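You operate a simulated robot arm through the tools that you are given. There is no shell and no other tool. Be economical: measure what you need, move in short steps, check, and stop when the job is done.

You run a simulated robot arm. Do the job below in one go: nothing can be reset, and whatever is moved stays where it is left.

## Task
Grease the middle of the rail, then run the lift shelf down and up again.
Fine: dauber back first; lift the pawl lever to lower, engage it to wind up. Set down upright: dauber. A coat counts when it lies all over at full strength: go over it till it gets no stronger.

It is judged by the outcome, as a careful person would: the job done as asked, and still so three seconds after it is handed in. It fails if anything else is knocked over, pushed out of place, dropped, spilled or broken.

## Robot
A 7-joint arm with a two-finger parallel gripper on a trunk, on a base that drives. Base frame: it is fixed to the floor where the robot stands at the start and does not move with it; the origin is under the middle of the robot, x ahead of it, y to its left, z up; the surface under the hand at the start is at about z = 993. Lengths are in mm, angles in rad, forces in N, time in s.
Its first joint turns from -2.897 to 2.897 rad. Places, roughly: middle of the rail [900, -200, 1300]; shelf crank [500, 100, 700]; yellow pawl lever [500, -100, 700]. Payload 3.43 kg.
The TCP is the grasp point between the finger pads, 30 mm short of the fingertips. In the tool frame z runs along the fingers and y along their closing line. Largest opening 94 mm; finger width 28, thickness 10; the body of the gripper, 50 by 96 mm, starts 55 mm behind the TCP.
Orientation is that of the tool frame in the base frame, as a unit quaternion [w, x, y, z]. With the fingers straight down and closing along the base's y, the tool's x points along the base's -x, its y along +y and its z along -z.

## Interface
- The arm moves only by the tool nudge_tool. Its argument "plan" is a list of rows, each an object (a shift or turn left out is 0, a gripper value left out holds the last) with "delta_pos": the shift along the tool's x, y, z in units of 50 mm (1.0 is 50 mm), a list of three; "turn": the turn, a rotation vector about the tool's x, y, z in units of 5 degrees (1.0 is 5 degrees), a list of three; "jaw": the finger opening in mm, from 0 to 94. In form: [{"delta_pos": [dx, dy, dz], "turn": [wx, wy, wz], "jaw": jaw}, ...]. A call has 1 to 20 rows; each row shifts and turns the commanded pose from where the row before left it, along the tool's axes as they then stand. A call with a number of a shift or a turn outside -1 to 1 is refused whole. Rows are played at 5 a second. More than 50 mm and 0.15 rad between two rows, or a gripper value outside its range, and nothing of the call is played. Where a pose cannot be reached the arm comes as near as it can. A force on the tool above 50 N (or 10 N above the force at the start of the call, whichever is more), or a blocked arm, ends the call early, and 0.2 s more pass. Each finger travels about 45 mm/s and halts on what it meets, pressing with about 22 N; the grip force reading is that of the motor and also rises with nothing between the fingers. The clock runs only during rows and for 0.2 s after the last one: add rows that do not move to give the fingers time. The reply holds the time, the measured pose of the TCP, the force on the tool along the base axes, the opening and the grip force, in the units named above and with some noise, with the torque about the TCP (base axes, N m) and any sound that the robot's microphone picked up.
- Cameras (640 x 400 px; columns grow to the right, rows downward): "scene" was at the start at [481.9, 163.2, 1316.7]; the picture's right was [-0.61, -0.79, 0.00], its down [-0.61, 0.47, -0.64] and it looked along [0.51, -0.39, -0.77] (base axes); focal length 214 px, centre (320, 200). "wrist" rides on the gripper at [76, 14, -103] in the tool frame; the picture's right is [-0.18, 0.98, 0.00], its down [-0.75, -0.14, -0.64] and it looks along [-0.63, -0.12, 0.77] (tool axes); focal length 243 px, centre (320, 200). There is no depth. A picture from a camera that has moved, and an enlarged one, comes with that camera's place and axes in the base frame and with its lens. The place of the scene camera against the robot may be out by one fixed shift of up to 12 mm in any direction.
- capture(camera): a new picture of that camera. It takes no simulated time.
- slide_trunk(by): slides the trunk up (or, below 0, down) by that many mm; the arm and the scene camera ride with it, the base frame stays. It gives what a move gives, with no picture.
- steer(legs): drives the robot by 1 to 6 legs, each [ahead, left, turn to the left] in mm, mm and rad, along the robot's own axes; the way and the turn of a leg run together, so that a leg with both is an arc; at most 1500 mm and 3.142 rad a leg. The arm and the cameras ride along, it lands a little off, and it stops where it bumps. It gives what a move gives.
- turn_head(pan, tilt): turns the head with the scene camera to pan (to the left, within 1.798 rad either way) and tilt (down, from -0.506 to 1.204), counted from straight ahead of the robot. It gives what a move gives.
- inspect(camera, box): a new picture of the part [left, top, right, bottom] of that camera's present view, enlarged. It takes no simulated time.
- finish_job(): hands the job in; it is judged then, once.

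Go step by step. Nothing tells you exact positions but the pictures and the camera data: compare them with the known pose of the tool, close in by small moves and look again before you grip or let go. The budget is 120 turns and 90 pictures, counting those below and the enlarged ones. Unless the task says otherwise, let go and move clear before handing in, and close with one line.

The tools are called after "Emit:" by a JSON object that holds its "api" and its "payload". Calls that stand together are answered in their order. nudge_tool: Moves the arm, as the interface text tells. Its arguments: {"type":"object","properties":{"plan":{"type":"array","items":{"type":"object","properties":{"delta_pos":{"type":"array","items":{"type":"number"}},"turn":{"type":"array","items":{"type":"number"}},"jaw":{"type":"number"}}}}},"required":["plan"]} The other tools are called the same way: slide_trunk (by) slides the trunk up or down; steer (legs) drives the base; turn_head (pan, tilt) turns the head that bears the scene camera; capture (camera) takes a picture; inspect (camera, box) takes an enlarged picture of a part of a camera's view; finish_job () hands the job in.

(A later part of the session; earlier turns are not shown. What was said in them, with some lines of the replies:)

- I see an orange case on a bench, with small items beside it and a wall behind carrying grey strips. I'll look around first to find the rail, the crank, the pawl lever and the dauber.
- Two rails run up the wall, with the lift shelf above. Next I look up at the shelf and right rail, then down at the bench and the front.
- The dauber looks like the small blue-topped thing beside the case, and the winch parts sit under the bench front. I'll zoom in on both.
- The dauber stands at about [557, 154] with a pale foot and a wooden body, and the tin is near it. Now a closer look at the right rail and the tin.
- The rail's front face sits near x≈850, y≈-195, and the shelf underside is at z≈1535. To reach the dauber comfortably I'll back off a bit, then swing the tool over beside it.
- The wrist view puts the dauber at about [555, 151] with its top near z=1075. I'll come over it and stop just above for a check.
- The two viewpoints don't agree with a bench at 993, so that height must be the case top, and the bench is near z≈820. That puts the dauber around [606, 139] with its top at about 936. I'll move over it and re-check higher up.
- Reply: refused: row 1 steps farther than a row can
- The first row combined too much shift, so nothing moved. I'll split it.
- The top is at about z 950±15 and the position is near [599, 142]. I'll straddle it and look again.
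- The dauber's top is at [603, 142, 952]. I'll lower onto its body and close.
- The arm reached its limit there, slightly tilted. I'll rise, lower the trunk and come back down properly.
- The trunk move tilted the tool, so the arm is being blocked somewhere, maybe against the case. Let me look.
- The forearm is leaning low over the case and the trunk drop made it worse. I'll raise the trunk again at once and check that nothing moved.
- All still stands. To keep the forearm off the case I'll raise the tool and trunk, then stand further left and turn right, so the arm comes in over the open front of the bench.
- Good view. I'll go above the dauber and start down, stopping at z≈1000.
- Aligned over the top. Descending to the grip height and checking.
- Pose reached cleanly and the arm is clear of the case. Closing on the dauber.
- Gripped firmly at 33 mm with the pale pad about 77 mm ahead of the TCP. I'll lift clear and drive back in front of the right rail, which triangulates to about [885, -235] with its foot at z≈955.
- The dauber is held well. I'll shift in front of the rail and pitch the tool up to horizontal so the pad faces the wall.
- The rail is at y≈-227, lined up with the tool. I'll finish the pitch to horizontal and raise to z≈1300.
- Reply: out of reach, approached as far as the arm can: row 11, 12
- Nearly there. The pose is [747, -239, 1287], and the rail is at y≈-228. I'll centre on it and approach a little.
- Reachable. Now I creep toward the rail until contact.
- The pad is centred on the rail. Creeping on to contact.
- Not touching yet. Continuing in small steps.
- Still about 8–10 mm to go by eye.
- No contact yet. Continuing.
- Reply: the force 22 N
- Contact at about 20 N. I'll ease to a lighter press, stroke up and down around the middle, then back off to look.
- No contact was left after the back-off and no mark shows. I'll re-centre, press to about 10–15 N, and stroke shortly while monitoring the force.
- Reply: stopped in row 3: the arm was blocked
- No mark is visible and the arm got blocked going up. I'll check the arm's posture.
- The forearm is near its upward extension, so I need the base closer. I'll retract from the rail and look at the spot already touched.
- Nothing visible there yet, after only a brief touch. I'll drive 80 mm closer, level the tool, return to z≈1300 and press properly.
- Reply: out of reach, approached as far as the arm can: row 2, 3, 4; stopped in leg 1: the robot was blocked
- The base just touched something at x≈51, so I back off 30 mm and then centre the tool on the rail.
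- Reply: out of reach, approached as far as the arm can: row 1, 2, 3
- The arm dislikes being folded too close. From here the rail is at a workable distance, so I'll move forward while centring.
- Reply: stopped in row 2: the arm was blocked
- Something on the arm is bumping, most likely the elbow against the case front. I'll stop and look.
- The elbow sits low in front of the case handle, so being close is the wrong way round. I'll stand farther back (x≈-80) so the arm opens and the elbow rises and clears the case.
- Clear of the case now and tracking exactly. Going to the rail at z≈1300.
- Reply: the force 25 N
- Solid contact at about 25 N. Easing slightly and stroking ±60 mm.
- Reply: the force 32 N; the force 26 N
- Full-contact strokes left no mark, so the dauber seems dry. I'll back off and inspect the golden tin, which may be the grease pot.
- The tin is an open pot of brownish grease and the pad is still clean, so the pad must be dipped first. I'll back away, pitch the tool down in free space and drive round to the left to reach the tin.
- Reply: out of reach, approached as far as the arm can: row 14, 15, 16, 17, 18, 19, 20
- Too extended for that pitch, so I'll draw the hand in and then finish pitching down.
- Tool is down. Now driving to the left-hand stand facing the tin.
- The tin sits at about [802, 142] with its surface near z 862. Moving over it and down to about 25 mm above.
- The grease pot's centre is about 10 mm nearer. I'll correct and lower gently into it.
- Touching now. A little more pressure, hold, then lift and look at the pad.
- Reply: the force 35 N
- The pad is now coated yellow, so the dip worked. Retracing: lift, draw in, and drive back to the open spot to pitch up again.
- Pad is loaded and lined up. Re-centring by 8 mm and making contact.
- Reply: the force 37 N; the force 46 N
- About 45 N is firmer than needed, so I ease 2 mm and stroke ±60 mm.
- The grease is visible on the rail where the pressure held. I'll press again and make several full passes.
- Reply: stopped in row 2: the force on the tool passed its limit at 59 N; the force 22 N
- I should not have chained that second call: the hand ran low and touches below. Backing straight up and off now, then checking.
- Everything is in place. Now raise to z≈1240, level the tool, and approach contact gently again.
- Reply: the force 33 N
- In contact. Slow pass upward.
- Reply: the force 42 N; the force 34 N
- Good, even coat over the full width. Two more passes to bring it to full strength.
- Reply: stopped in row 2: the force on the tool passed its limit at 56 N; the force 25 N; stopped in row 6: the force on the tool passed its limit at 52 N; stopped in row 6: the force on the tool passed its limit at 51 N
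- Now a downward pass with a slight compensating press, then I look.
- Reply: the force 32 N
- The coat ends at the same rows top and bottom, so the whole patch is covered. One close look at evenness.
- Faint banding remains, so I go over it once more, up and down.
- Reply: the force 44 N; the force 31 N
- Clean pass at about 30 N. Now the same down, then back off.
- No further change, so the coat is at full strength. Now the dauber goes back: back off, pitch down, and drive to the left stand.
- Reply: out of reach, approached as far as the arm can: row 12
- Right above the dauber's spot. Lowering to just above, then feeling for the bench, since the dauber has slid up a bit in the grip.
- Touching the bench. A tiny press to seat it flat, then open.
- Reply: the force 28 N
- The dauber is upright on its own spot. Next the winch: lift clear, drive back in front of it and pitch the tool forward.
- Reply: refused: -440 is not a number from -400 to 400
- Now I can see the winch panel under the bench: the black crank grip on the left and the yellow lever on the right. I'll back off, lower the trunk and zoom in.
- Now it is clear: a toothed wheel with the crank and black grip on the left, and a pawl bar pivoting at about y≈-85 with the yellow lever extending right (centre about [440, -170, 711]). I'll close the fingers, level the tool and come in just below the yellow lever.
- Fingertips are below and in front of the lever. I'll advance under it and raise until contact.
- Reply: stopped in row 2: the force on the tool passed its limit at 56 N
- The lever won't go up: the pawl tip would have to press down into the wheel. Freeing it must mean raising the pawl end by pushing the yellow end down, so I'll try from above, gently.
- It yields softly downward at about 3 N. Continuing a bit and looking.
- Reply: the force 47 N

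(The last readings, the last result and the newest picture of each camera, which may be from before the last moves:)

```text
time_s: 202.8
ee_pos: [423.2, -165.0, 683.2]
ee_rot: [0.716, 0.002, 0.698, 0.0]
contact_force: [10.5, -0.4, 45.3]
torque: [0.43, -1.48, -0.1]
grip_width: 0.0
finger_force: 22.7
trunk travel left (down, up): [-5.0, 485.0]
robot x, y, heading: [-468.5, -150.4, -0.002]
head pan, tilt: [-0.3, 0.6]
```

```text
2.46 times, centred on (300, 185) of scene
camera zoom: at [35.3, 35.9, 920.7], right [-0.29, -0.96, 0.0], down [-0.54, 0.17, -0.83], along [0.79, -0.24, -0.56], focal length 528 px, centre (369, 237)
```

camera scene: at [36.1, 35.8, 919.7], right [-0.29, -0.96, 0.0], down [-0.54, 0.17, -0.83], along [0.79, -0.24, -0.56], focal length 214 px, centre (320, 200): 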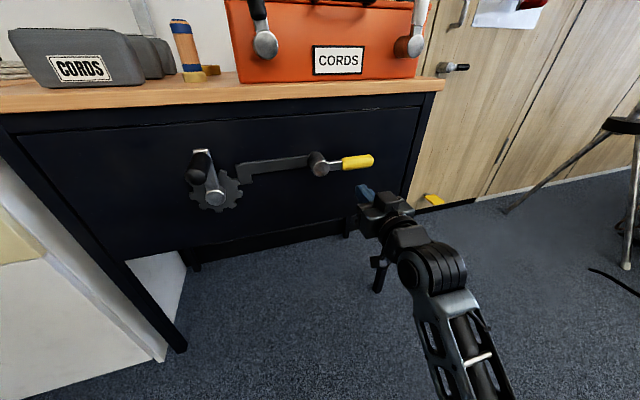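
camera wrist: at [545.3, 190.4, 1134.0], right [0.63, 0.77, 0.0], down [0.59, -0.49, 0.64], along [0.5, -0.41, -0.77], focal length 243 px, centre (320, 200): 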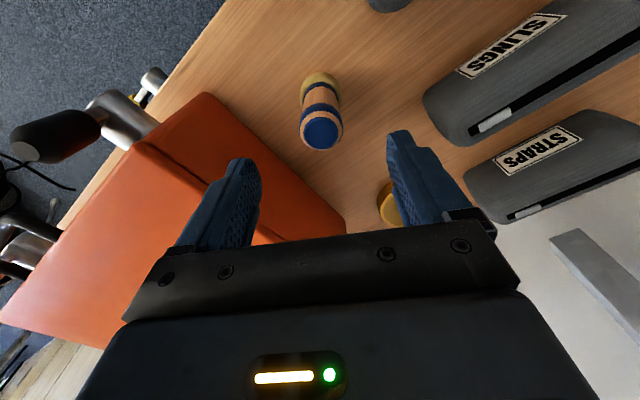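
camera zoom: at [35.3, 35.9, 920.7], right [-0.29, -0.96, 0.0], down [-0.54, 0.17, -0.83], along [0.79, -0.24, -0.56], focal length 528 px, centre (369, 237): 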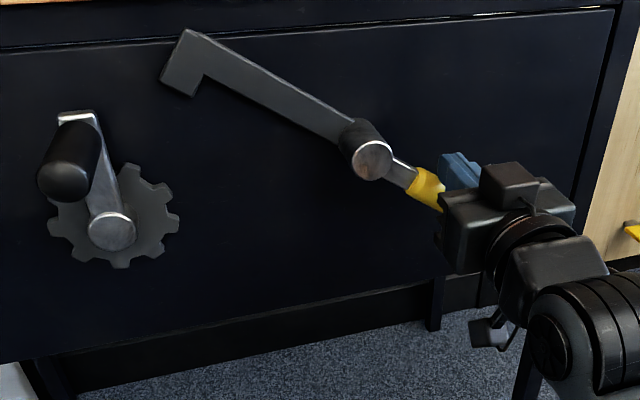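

The pawl is swung fully clear of the wheel. I'll release the lever gently, move to the crank grip with the fingers open, and check whether the pawl stays up.

Emit:
{"api": "nudge_tool", "payload": {"plan": [{"delta_pos": [-0.2, 0, 0], "turn": [0, 0.2, 0]}, {"delta_pos": [-0.6, 0, 0], "turn": [0, 0.1, 0]}, {"delta_pos": [-0.2, 0, -0.5]}, {"delta_pos": [-0.4, 0, -0.8], "jaw": 80}, {"delta_pos": [0, 0, -0.9]}, {"delta_pos": [0, 0, -0.9]}, {}]}}

Emit:
{"api": "steer", "payload": {"legs": [[0, 308, 0]]}}

Emit:
{"api": "turn_head", "payload": {"pan": -0.1, "tilt": 0.45}}

Emit:
{"api": "capture", "payload": {"camera": "scene"}}

```text
time_s: 204.3
ee_pos: [292.8, -165.8, 731.2]
ee_rot: [0.7, 0.002, 0.714, 0.0]
contact_force: [0.2, 0.0, 0.5]
torque: [0.0, -0.02, 0.01]
grip_width: 79.8
finger_force: 0.0
out of reach, approached as far as the arm can: row 6
trunk travel left (down, up): [-5.0, 485.0]
robot x, y, heading: [-461.9, -149.7, 0.0]
head pan, tilt: [-0.3, 0.6]
```

```text
time_s: 206.4
ee_pos: [292.1, 143.0, 731.0]
ee_rot: [0.7, 0.001, 0.714, 0.002]
contact_force: [-0.1, 0.4, -0.2]
torque: [0.0, -0.01, -0.01]
grip_width: 79.9
finger_force: 0.0
trunk travel left (down, up): [-5.0, 485.0]
robot x, y, heading: [-466.7, 157.4, 0.009]
head pan, tilt: [-0.3, 0.6]
```

```text
time_s: 207.2
ee_pos: [292.5, 142.3, 732.0]
ee_rot: [0.7, 0.0, 0.714, 0.002]
contact_force: [0.1, 1.6, -0.7]
torque: [0.02, -0.01, -0.03]
grip_width: 79.9
finger_force: 0.2
trunk travel left (down, up): [-5.0, 485.0]
robot x, y, heading: [-471.3, 156.9, 0.004]
head pan, tilt: [-0.099, 0.45]
```

```text
6 pictures are left
camera scene: at [41.0, 361.0, 933.1], right [-0.09, -1.0, 0.0], down [-0.43, 0.04, -0.9], along [0.9, -0.08, -0.44], focal length 214 px, centre (320, 200)
```

scene: 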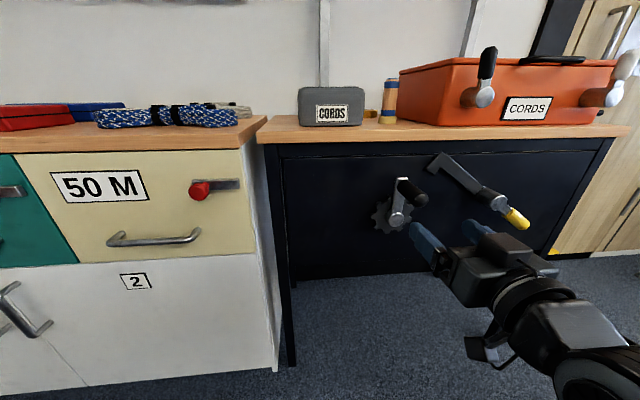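

The pawl stays up by itself. The crank grip's end triangulates to about [391, 146, 752] with the hub at about [467, 147, 665]. I'll bring the open fingers around the grip.

Emit:
{"api": "nudge_tool", "payload": {"plan": [{"delta_pos": [-0.4, 0.07, 0.2], "turn": [0, -0.23, 0]}, {"delta_pos": [0, 0, 0.6]}, {"delta_pos": [0, 0, 0.6]}, {"delta_pos": [0, 0, 0.6]}, {"delta_pos": [0, 0, 0.26]}, {}]}}

Emit:
{"api": "capture", "payload": {"camera": "wrist"}}

```text
time_s: 208.6
ee_pos: [405.3, 146.4, 751.8]
ee_rot: [0.707, 0.001, 0.707, 0.001]
contact_force: [-0.7, -0.2, 0.1]
torque: [-0.01, 0.01, 0.0]
grip_width: 80.1
finger_force: 0.0
trunk travel left (down, up): [-5.0, 485.0]
robot x, y, heading: [-470.1, 158.7, 0.01]
head pan, tilt: [-0.099, 0.45]
```

```text
5 pictures are left
camera wrist: at [302.7, 161.1, 674.7], right [0.0, 0.98, 0.19], down [-0.64, -0.14, 0.75], along [0.77, -0.12, 0.63], focal length 243 px, centre (320, 200)
```

wrist: 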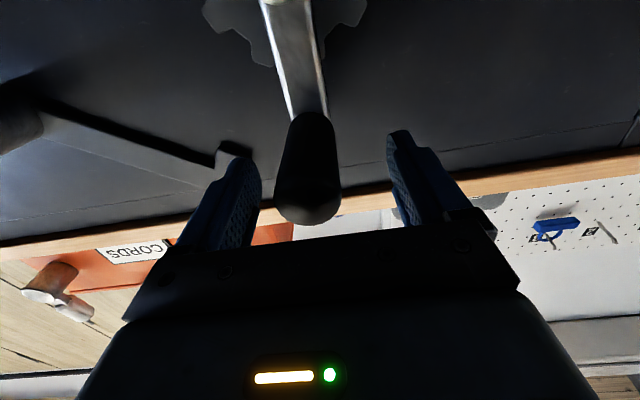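

The grip lies between the fingers, slightly right. Small correction and closing.

Emit:
{"api": "nudge_tool", "payload": {"plan": [{"delta_pos": [0, -0.1, 0.2]}, {"jaw": 15}, {}, {}, {}, {}, {}]}}

```text
time_s: 210.2
ee_pos: [414.2, 141.5, 750.9]
ee_rot: [0.707, 0.001, 0.707, 0.002]
contact_force: [3.3, 0.8, 0.5]
torque: [0.01, 0.02, 0.11]
grip_width: 34.1
finger_force: 44.6
trunk travel left (down, up): [-5.0, 485.0]
robot x, y, heading: [-469.5, 158.2, 0.006]
head pan, tilt: [-0.099, 0.45]
```

Gripped. I'll try a small clockwise arc (R≈86) and watch the forces.

Emit:
{"api": "nudge_tool", "payload": {"plan": [{"delta_pos": [0.026, -0.299, 0]}, {"delta_pos": [0.078, -0.29, 0]}, {"delta_pos": [0.128, -0.272, 0]}, {}]}}

```text
time_s: 211.2
ee_pos: [415.0, 98.6, 740.3]
ee_rot: [0.707, 0.0, 0.707, 0.001]
contact_force: [-16.7, 2.4, -0.7]
torque: [0.04, -0.19, 0.12]
grip_width: 34.0
finger_force: 45.0
trunk travel left (down, up): [-5.0, 485.0]
robot x, y, heading: [-470.9, 162.1, 0.006]
head pan, tilt: [-0.099, 0.45]
```

It turns easily. Continuing to 180°.

Emit:
{"api": "nudge_tool", "payload": {"plan": [{"delta_pos": [0.172, -0.246, -0.03]}, {"delta_pos": [0.212, -0.212, 0]}, {"delta_pos": [0.246, -0.172, 0]}, {"delta_pos": [0.272, -0.128, 0]}, {"delta_pos": [0.29, -0.078, 0]}, {"delta_pos": [0.299, -0.026, 0]}, {"delta_pos": [0.299, 0.026, 0]}, {"delta_pos": [0.29, 0.078, 0]}, {"delta_pos": [0.272, 0.128, 0]}, {"delta_pos": [0.246, 0.172, 0]}, {"delta_pos": [0.212, 0.212, 0]}, {"delta_pos": [0.172, 0.246, 0]}, {"delta_pos": [0.128, 0.272, 0]}, {"delta_pos": [0.078, 0.29, 0]}, {"delta_pos": [0.026, 0.299, 0]}, {}]}}

Emit:
{"api": "turn_head", "payload": {"pan": -0.15, "tilt": -0.1}}

Emit:
{"api": "capture", "payload": {"camera": "scene"}}

```text
time_s: 213.1
ee_pos: [414.1, 59.5, 626.3]
ee_rot: [0.704, 0.004, 0.71, -0.002]
contact_force: [8.1, -4.2, -9.8]
torque: [-0.03, -0.87, 1.48]
grip_width: 32.6
finger_force: 45.1
trunk travel left (down, up): [-5.0, 485.0]
robot x, y, heading: [-470.9, 159.7, 0.005]
head pan, tilt: [-0.099, 0.45]
stopped in row 9: the force on the tool passed its limit at 53 N (the readings are from after the stop); the commanded pose is now the measured one
```

```text
time_s: 214.0
ee_pos: [413.5, 58.0, 628.0]
ee_rot: [0.705, 0.004, 0.709, -0.002]
contact_force: [11.8, -7.5, -12.0]
torque: [-0.02, 0.82, 1.69]
grip_width: 32.6
finger_force: 45.2
trunk travel left (down, up): [-5.0, 485.0]
robot x, y, heading: [-469.0, 157.1, -0.001]
head pan, tilt: [-0.15, -0.099]
```

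```text
4 pictures are left
camera scene: at [36.2, 356.4, 983.3], right [-0.14, -0.99, 0.0], down [0.1, -0.01, -1.0], along [0.98, -0.14, 0.1], focal length 214 px, centre (320, 200)
```

scene: 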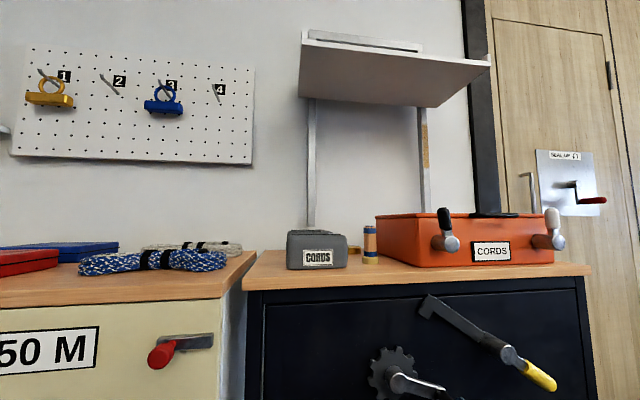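

The shelf has come down some, so clockwise lowers. Fitting the measured points gives the hub at y≈140.7, z≈662 and R≈89, so I continue the circle with those.

Emit:
{"api": "nudge_tool", "payload": {"plan": [{"delta_pos": [0.434, 0.26, 0]}, {"delta_pos": [0.398, 0.474, 0]}, {"delta_pos": [0.212, 0.58, 0]}, {"delta_pos": [0, 0.62, 0]}, {"delta_pos": [-0.212, 0.58, 0]}, {"delta_pos": [-0.398, 0.474, 0]}, {"delta_pos": [-0.536, 0.308, 0]}, {"delta_pos": [-0.608, 0.108, 0]}, {"delta_pos": [-0.608, -0.108, 0]}, {"delta_pos": [-0.536, -0.308, 0]}, {"delta_pos": [-0.398, -0.474, 0]}, {"delta_pos": [-0.212, -0.58, 0]}, {"delta_pos": [0, -0.62, 0]}, {}]}}

```text
time_s: 215.1
ee_pos: [413.8, 167.3, 571.3]
ee_rot: [0.698, 0.001, 0.716, 0.002]
contact_force: [9.7, 10.5, -9.3]
torque: [0.01, -1.52, -0.87]
grip_width: 32.4
finger_force: 45.4
trunk travel left (down, up): [-5.0, 485.0]
robot x, y, heading: [-472.9, 164.3, 0.004]
head pan, tilt: [-0.15, -0.099]
stopped in row 5: the force on the tool passed its limit at 53 N (the readings are from after the stop); the commanded pose is now the measured one
```

Refit: centre (144, 660), R≈91.5. Running a full further turn with that.

Emit:
{"api": "nudge_tool", "payload": {"plan": [{"delta_pos": [-0.27, 0.584, 0], "turn": [0, -0.1, 0]}, {"delta_pos": [-0.45, 0.45, 0], "turn": [0, -0.1, 0]}, {"delta_pos": [-0.576, 0.268, 0], "turn": [0, -0.1, 0]}, {"delta_pos": [-0.634, 0.056, 0]}, {"delta_pos": [-0.614, -0.166, 0]}, {"delta_pos": [-0.52, -0.364, 0]}, {"delta_pos": [-0.364, -0.52, 0]}, {"delta_pos": [-0.166, -0.614, 0]}, {"delta_pos": [0.056, -0.634, 0]}, {"delta_pos": [0.268, -0.576, 0]}, {"delta_pos": [0.45, -0.45, 0]}, {"delta_pos": [0.576, -0.268, 0]}, {"delta_pos": [0.634, -0.056, 0]}, {"delta_pos": [0.614, 0.166, 0]}, {"delta_pos": [0.52, 0.364, 0]}, {"delta_pos": [0.364, 0.52, 0]}, {"delta_pos": [0.166, 0.614, 0]}, {"delta_pos": [-0.056, 0.634, 0]}]}}

```text
time_s: 217.3
ee_pos: [413.4, 96.8, 734.7]
ee_rot: [0.707, -0.001, 0.708, 0.003]
contact_force: [-0.3, -3.3, -10.5]
torque: [-0.01, -1.03, -1.99]
grip_width: 32.6
finger_force: 44.8
trunk travel left (down, up): [-5.0, 485.0]
robot x, y, heading: [-466.0, 158.8, 0.005]
head pan, tilt: [-0.15, -0.099]
stopped in row 11: the force on the tool passed its limit at 52 N (the readings are from after the stop); the commanded pose is now the measured one
```

Possibly the bottom stop, or just a radius mismatch. I'll try a short further step to see.

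Emit:
{"api": "nudge_tool", "payload": {"plan": [{"delta_pos": [0.18, -0.22, 0]}, {"delta_pos": [0.2, -0.2, 0]}, {}]}}

Emit:
{"api": "capture", "payload": {"camera": "scene"}}

```text
time_s: 218.1
ee_pos: [412.8, 75.3, 719.1]
ee_rot: [0.709, -0.001, 0.705, 0.005]
contact_force: [-4.3, -2.4, 5.4]
torque: [0.01, -0.87, -1.88]
grip_width: 32.3
finger_force: 45.1
trunk travel left (down, up): [-5.0, 485.0]
robot x, y, heading: [-472.2, 157.3, 0.009]
head pan, tilt: [-0.15, -0.099]
```

```text
3 pictures are left
camera scene: at [34.6, 357.6, 983.9], right [-0.14, -0.99, 0.0], down [0.1, -0.01, -0.99], along [0.98, -0.14, 0.1], focal length 214 px, centre (320, 200)
```

scene: 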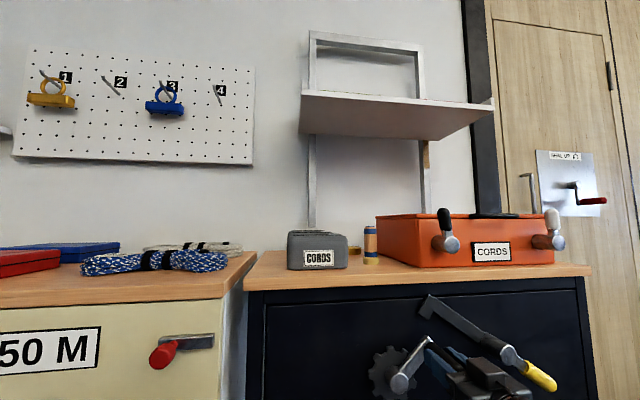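

The shelf is about 200 mm down so far, so it is working. Another turn.

Emit:
{"api": "nudge_tool", "payload": {"plan": [{"delta_pos": [0.61, -0.336, 0]}, {"delta_pos": [0.622, -0.11, 0]}, {"delta_pos": [0.622, 0.11, 0]}, {"delta_pos": [0.548, 0.316, 0]}, {"delta_pos": [0.406, 0.484, 0]}, {"delta_pos": [0.216, 0.594, 0]}, {"delta_pos": [0, 0.632, 0]}, {"delta_pos": [-0.216, 0.594, 0]}, {"delta_pos": [-0.406, 0.484, 0]}, {"delta_pos": [-0.548, 0.316, 0]}, {"delta_pos": [-0.622, 0.11, 0]}, {"delta_pos": [-0.622, -0.11, 0]}, {"delta_pos": [-0.548, -0.316, 0]}, {"delta_pos": [-0.406, -0.484, 0]}, {"delta_pos": [-0.216, -0.594, 0]}, {"delta_pos": [0, -0.632, 0]}, {"delta_pos": [0.216, -0.594, 0]}, {"delta_pos": [0.406, -0.484, 0]}]}}

```text
time_s: 221.9
ee_pos: [412.1, 73.9, 716.5]
ee_rot: [0.71, -0.001, 0.705, 0.004]
contact_force: [-29.7, 0.4, 4.1]
torque: [-0.05, -0.25, -1.98]
grip_width: 32.2
finger_force: 44.9
trunk travel left (down, up): [-5.0, 485.0]
robot x, y, heading: [-471.5, 157.2, 0.005]
head pan, tilt: [-0.15, -0.099]
```

A smooth full turn. Again, easing the axial push slightly.

Emit:
{"api": "nudge_tool", "payload": {"plan": [{"delta_pos": [0.56, -0.32, -0.04]}, {"delta_pos": [0.622, -0.11, 0]}, {"delta_pos": [0.622, 0.11, 0]}, {"delta_pos": [0.548, 0.316, 0]}, {"delta_pos": [0.406, 0.484, 0]}, {"delta_pos": [0.216, 0.594, 0]}, {"delta_pos": [0, 0.632, 0]}, {"delta_pos": [-0.216, 0.594, 0]}, {"delta_pos": [-0.406, 0.484, 0]}, {"delta_pos": [-0.548, 0.316, 0]}, {"delta_pos": [-0.622, 0.11, 0]}, {"delta_pos": [-0.622, -0.11, 0]}, {"delta_pos": [-0.548, -0.316, 0]}, {"delta_pos": [-0.406, -0.484, 0]}, {"delta_pos": [-0.216, -0.594, 0]}, {"delta_pos": [0, -0.632, 0]}, {"delta_pos": [0.216, -0.594, 0]}, {"delta_pos": [0.406, -0.484, 0]}]}}

```text
time_s: 223.5
ee_pos: [412.0, 142.5, 567.1]
ee_rot: [0.708, 0.005, 0.707, -0.004]
contact_force: [2.8, -7.0, -0.5]
torque: [0.0, -0.08, 2.84]
grip_width: 32.2
finger_force: 45.0
trunk travel left (down, up): [-5.0, 485.0]
robot x, y, heading: [-471.2, 154.6, 0.006]
head pan, tilt: [-0.15, -0.099]
stopped in row 7: the force on the tool passed its limit at 67 N (the readings are from after the stop); the commanded pose is now the measured one
```

A firm stop at about 2.5 turns, probably the bottom. Checking with one picture.

Emit:
{"api": "capture", "payload": {"camera": "scene"}}

```text
2 pictures are left
camera scene: at [35.2, 356.9, 983.7], right [-0.14, -0.99, 0.0], down [0.1, -0.01, -1.0], along [0.98, -0.14, 0.1], focal length 214 px, centre (320, 200)
```

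scene: 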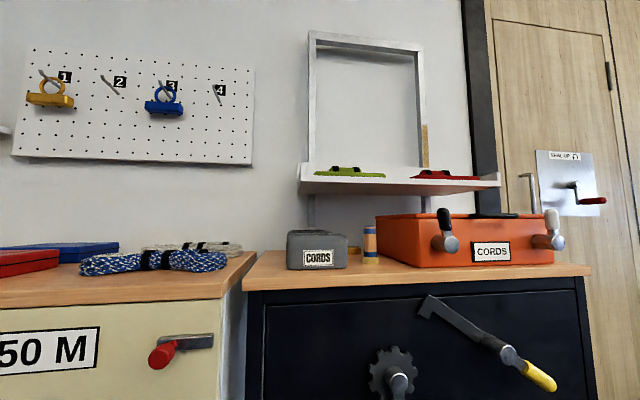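

Emit:
{"api": "nudge_tool", "payload": {"plan": [{"delta_pos": [0, 0.15, 0]}, {"delta_pos": [0, 0.15, 0]}, {}]}}

```text
time_s: 224.1
ee_pos: [412.2, 142.8, 566.2]
ee_rot: [0.707, 0.01, 0.707, -0.01]
contact_force: [2.1, -6.9, -0.8]
torque: [0.0, -0.27, 2.94]
grip_width: 33.3
finger_force: 44.9
trunk travel left (down, up): [-5.0, 485.0]
robot x, y, heading: [-469.3, 157.1, 0.004]
head pan, tilt: [-0.15, -0.099]
stopped in row 2: the force on the tool passed its limit at 56 N (the readings are from after the stop); the commanded pose is now the measured one
```

Bottom stop confirmed. Now I let go of the crank, draw back, close the fingers and go under the yellow lever to set the pawl again.

Emit:
{"api": "nudge_tool", "payload": {"plan": [{"jaw": 80}, {}, {}, {}, {"delta_pos": [0, 0, -0.6]}, {"delta_pos": [0, 0, -0.7]}, {"delta_pos": [0, 0, -0.6]}, {"delta_pos": [-0.7, 0, 0], "jaw": 0}, {}, {}, {}, {}]}}

Emit:
{"api": "steer", "payload": {"legs": [[0, -298, 0]]}}

```text
time_s: 226.7
ee_pos: [317.0, 145.7, 600.2]
ee_rot: [0.707, 0.011, 0.707, -0.011]
contact_force: [-0.5, -0.2, -0.3]
torque: [-0.02, 0.0, 0.03]
grip_width: 0.0
finger_force: 21.8
trunk travel left (down, up): [-5.0, 485.0]
robot x, y, heading: [-469.8, 158.0, 0.003]
head pan, tilt: [-0.15, -0.099]
```

```text
time_s: 228.8
ee_pos: [318.2, -155.6, 600.3]
ee_rot: [0.708, 0.011, 0.706, -0.011]
contact_force: [0.3, -0.1, -0.4]
torque: [-0.01, -0.02, -0.02]
grip_width: 0.1
finger_force: 21.5
trunk travel left (down, up): [-5.0, 485.0]
robot x, y, heading: [-471.1, -145.0, 0.007]
head pan, tilt: [-0.15, -0.099]
```

Emit:
{"api": "nudge_tool", "payload": {"plan": [{"delta_pos": [0, 0, 0.8]}, {"delta_pos": [0, 0, 0.8]}, {"delta_pos": [0, 0, 0.52]}, {"delta_pos": [-0.3, 0, 0]}, {"delta_pos": [-0.2, 0, 0]}, {"delta_pos": [-0.2, 0, 0]}, {"delta_pos": [-0.2, 0, 0]}, {"delta_pos": [-0.2, 0, 0]}, {}]}}

Emit:
{"api": "turn_head", "payload": {"pan": -0.1, "tilt": 0.5}}

```text
time_s: 230.8
ee_pos: [424.2, -158.3, 656.2]
ee_rot: [0.709, 0.011, 0.705, -0.012]
contact_force: [-0.5, -0.9, -1.4]
torque: [0.05, 0.04, -0.04]
grip_width: 0.3
finger_force: 22.2
trunk travel left (down, up): [-5.0, 485.0]
robot x, y, heading: [-469.0, -140.7, 0.005]
head pan, tilt: [-0.15, -0.099]
```

```text
time_s: 231.8
ee_pos: [423.9, -157.9, 654.8]
ee_rot: [0.708, 0.011, 0.707, -0.012]
contact_force: [-0.8, 0.2, -0.1]
torque: [-0.01, 0.02, -0.01]
grip_width: 0.0
finger_force: 22.1
trunk travel left (down, up): [-5.0, 485.0]
robot x, y, heading: [-468.6, -142.8, 0.002]
head pan, tilt: [-0.099, 0.499]
```

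Emit:
{"api": "nudge_tool", "payload": {"plan": [{"delta_pos": [-0.15, 0, 0]}, {"delta_pos": [-0.15, 0, 0]}, {"delta_pos": [-0.06, 0, 0]}, {}]}}

Emit:
{"api": "inspect", "payload": {"camera": "scene", "box": [200, 80, 480, 270]}}

```text
time_s: 232.8
ee_pos: [424.5, -157.1, 669.8]
ee_rot: [0.705, 0.01, 0.709, -0.011]
contact_force: [-8.5, -2.6, -17.4]
torque: [0.08, 0.38, -0.09]
grip_width: 0.2
finger_force: 22.1
trunk travel left (down, up): [-5.0, 485.0]
robot x, y, heading: [-468.1, -138.2, 0.002]
head pan, tilt: [-0.099, 0.499]
```

```text
2.11 times, centred on (340, 175) of scene
camera zoom: at [41.4, 60.0, 928.3], right [-0.1, -1.0, 0.0], down [-0.48, 0.05, -0.88], along [0.87, -0.08, -0.48], focal length 452 px, centre (278, 253)
```

zoom: 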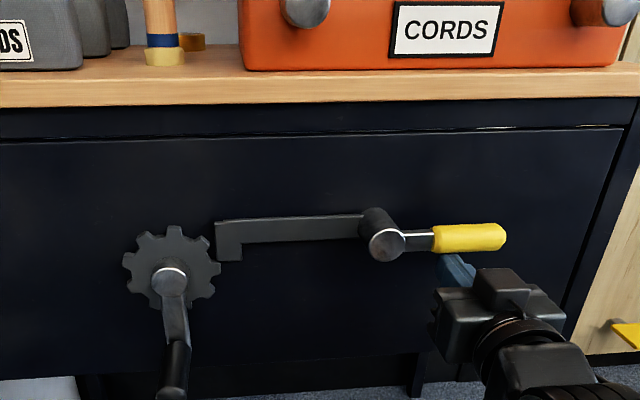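

The pawl is engaged again. Now back to the crank, which points straight down (grip about y 143, z 566).

Emit:
{"api": "nudge_tool", "payload": {"plan": [{"delta_pos": [0.5, 0, 0]}, {"delta_pos": [0, 0, -0.8]}, {"delta_pos": [0, 0, -0.8]}, {"delta_pos": [0, 0, -0.5], "jaw": 80}, {"delta_pos": [0.8, 0, 0], "turn": [0, -0.05, 0]}, {"delta_pos": [0.78, 0, 0], "turn": [0, -0.05, 0]}, {}, {}]}}

Emit:
{"api": "steer", "payload": {"legs": [[0, 300, 0]]}}

```text
time_s: 234.6
ee_pos: [318.7, -154.1, 567.8]
ee_rot: [0.711, 0.01, 0.703, -0.011]
contact_force: [0.2, 0.9, 0.8]
torque: [0.01, -0.03, 0.0]
grip_width: 79.7
finger_force: 0.1
trunk travel left (down, up): [-5.0, 485.0]
robot x, y, heading: [-468.6, -143.0, 0.003]
head pan, tilt: [-0.099, 0.499]
```

```text
time_s: 236.6
ee_pos: [318.5, 148.0, 569.1]
ee_rot: [0.71, 0.01, 0.704, -0.011]
contact_force: [-0.5, 0.9, 0.8]
torque: [0.01, 0.05, 0.0]
grip_width: 79.8
finger_force: 0.0
trunk travel left (down, up): [-5.0, 485.0]
robot x, y, heading: [-467.8, 162.2, 0.004]
head pan, tilt: [-0.099, 0.499]
```

Emit:
{"api": "nudge_tool", "payload": {"plan": [{"turn": [-0.35, 0.08, 0], "delta_pos": [0.04, -0.1, 0]}, {"delta_pos": [0, 0, 0.7]}, {"delta_pos": [0, 0, 0.7]}, {"delta_pos": [0, 0, 0.45]}, {"jaw": 15}, {}, {}, {}, {}, {}]}}

```text
time_s: 238.8
ee_pos: [409.9, 142.8, 568.3]
ee_rot: [0.708, 0.0, 0.706, -0.001]
contact_force: [6.9, -12.8, -0.7]
torque: [-0.04, 0.07, 1.49]
grip_width: 31.9
finger_force: 45.0
trunk travel left (down, up): [-5.0, 485.0]
robot x, y, heading: [-473.0, 157.0, 0.005]
head pan, tilt: [-0.099, 0.499]
```

Gripped again. Winding up counter-clockwise.

Emit:
{"api": "nudge_tool", "payload": {"plan": [{"delta_pos": [-0.074, -0.598, 0]}, {"delta_pos": [-0.316, -0.548, 0]}, {"delta_pos": [-0.484, -0.406, 0]}, {"delta_pos": [-0.594, -0.216, 0]}, {"delta_pos": [-0.632, 0, 0]}, {"delta_pos": [-0.594, 0.216, 0]}, {"delta_pos": [-0.484, 0.406, 0]}, {"delta_pos": [-0.316, 0.548, 0]}, {"delta_pos": [-0.11, 0.622, 0]}, {"delta_pos": [0.11, 0.622, 0]}, {"delta_pos": [0.316, 0.548, 0]}, {"delta_pos": [0.484, 0.406, 0]}, {"delta_pos": [0.594, 0.216, 0]}, {"delta_pos": [0.632, 0, 0]}, {"delta_pos": [0.594, -0.216, 0]}, {"delta_pos": [0.484, -0.406, 0]}, {"delta_pos": [0.316, -0.548, 0]}, {"delta_pos": [0.11, -0.622, 0]}]}}

```text
time_s: 242.6
ee_pos: [410.6, 148.7, 567.2]
ee_rot: [0.71, -0.002, 0.704, 0.0]
contact_force: [-17.7, 6.7, 17.5]
torque: [0.03, -0.08, -1.51]
grip_width: 32.0
finger_force: 45.1
trunk travel left (down, up): [-5.0, 485.0]
robot x, y, heading: [-467.9, 160.0, -0.0]
head pan, tilt: [-0.099, 0.499]
```

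A full turn up, smoothly. Next turn.

Emit:
{"api": "nudge_tool", "payload": {"plan": [{"delta_pos": [-0.11, -0.622, -0.02]}, {"delta_pos": [-0.316, -0.548, 0]}, {"delta_pos": [-0.484, -0.406, 0]}, {"delta_pos": [-0.594, -0.216, 0]}, {"delta_pos": [-0.632, 0, 0]}, {"delta_pos": [-0.594, 0.216, 0]}, {"delta_pos": [-0.484, 0.406, 0]}, {"delta_pos": [-0.316, 0.548, 0]}, {"delta_pos": [-0.11, 0.622, 0]}, {"delta_pos": [0.11, 0.622, 0]}, {"delta_pos": [0.316, 0.548, 0]}, {"delta_pos": [0.484, 0.406, 0]}, {"delta_pos": [0.594, 0.216, 0]}, {"delta_pos": [0.632, 0, 0]}, {"delta_pos": [0.594, -0.216, 0]}, {"delta_pos": [0.484, -0.406, 0]}, {"delta_pos": [0.316, -0.548, 0]}, {"delta_pos": [0.11, -0.622, 0]}]}}

```text
time_s: 246.4
ee_pos: [408.9, 145.9, 565.9]
ee_rot: [0.709, -0.002, 0.705, 0.001]
contact_force: [-9.3, 7.4, 16.3]
torque: [0.0, 0.52, -1.58]
grip_width: 31.6
finger_force: 44.6
trunk travel left (down, up): [-5.0, 485.0]
robot x, y, heading: [-469.7, 161.9, 0.003]
head pan, tilt: [-0.099, 0.499]
```

Last half turn, to where the crank stood at the start, going on a little to feel for the top stop.

Emit:
{"api": "nudge_tool", "payload": {"plan": [{"delta_pos": [-0.11, -0.622, -0.01]}, {"delta_pos": [-0.316, -0.548, 0]}, {"delta_pos": [-0.484, -0.406, 0]}, {"delta_pos": [-0.594, -0.216, 0]}, {"delta_pos": [-0.632, 0, 0]}, {"delta_pos": [-0.594, 0.216, 0]}, {"delta_pos": [-0.484, 0.406, 0]}, {"delta_pos": [-0.316, 0.548, 0]}, {"delta_pos": [-0.08, 0.45, 0]}, {"delta_pos": [0, 0.2, 0]}, {}]}}

```text
time_s: 248.8
ee_pos: [409.0, 143.0, 746.1]
ee_rot: [0.708, 0.003, 0.706, -0.004]
contact_force: [7.7, -33.1, -2.8]
torque: [-0.05, -0.43, 2.07]
grip_width: 31.0
finger_force: 44.9
trunk travel left (down, up): [-5.0, 485.0]
robot x, y, heading: [-469.7, 157.2, 0.004]
head pan, tilt: [-0.099, 0.499]
```

Back at the top stop, with a resisting force at the start angle. I ease off so the pawl takes the load, open, and draw back.

Emit:
{"api": "nudge_tool", "payload": {"plan": [{"delta_pos": [0, -0.06, 0]}, {}, {"jaw": 80}, {}, {}, {}, {"delta_pos": [0, 0, -0.6]}, {"delta_pos": [0, 0, -0.7]}, {"delta_pos": [0, 0, -0.6]}, {}]}}

Emit:
{"api": "steer", "payload": {"legs": [[-150, 0, 0]]}}

Emit:
{"api": "turn_head", "payload": {"pan": -0.25, "tilt": 0.05}}

Emit:
{"api": "capture", "payload": {"camera": "scene"}}

```text
time_s: 251.0
ee_pos: [313.2, 143.9, 747.3]
ee_rot: [0.708, -0.001, 0.706, 0.0]
contact_force: [-0.6, 0.0, 0.6]
torque: [0.0, 0.02, -0.01]
grip_width: 80.0
finger_force: 0.1
trunk travel left (down, up): [-5.0, 485.0]
robot x, y, heading: [-471.7, 159.5, 0.003]
head pan, tilt: [-0.099, 0.499]
```

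```text
time_s: 252.4
ee_pos: [164.1, 142.5, 745.7]
ee_rot: [0.708, 0.0, 0.706, -0.001]
contact_force: [-1.0, -0.7, -0.1]
torque: [0.01, -0.02, 0.04]
grip_width: 79.9
finger_force: 0.1
trunk travel left (down, up): [-5.0, 485.0]
robot x, y, heading: [-618.8, 158.6, 0.008]
head pan, tilt: [-0.099, 0.499]
```

```text
time_s: 253.3
ee_pos: [162.5, 142.6, 746.4]
ee_rot: [0.709, 0.0, 0.706, -0.001]
contact_force: [-0.5, 0.3, 0.0]
torque: [0.01, 0.0, 0.0]
grip_width: 79.9
finger_force: 0.1
trunk travel left (down, up): [-5.0, 485.0]
robot x, y, heading: [-619.9, 159.3, 0.005]
head pan, tilt: [-0.25, 0.051]
```

```text
0 pictures are left
camera scene: at [-112.7, 348.5, 970.2], right [-0.24, -0.97, 0.0], down [-0.05, 0.01, -1.0], along [0.97, -0.24, -0.05], focal length 214 px, centre (320, 200)
```

scene: 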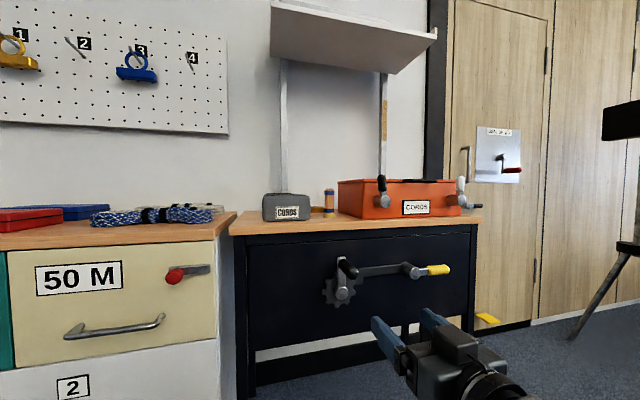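

The shelf is back at the top, the crank is upright at its start angle, and the pawl is engaged. The dauber stands upright, the rail still shows its coat, and the hand is clear.

Emit:
{"api": "finish_job", "payload": {}}

```text
The job is handed in.
```

The middle of the rail is greased to an even coat, and the dauber went back upright on its spot before the lift was touched. The shelf was run down to its bottom stop and wound back up to the top with the pawl engaged.
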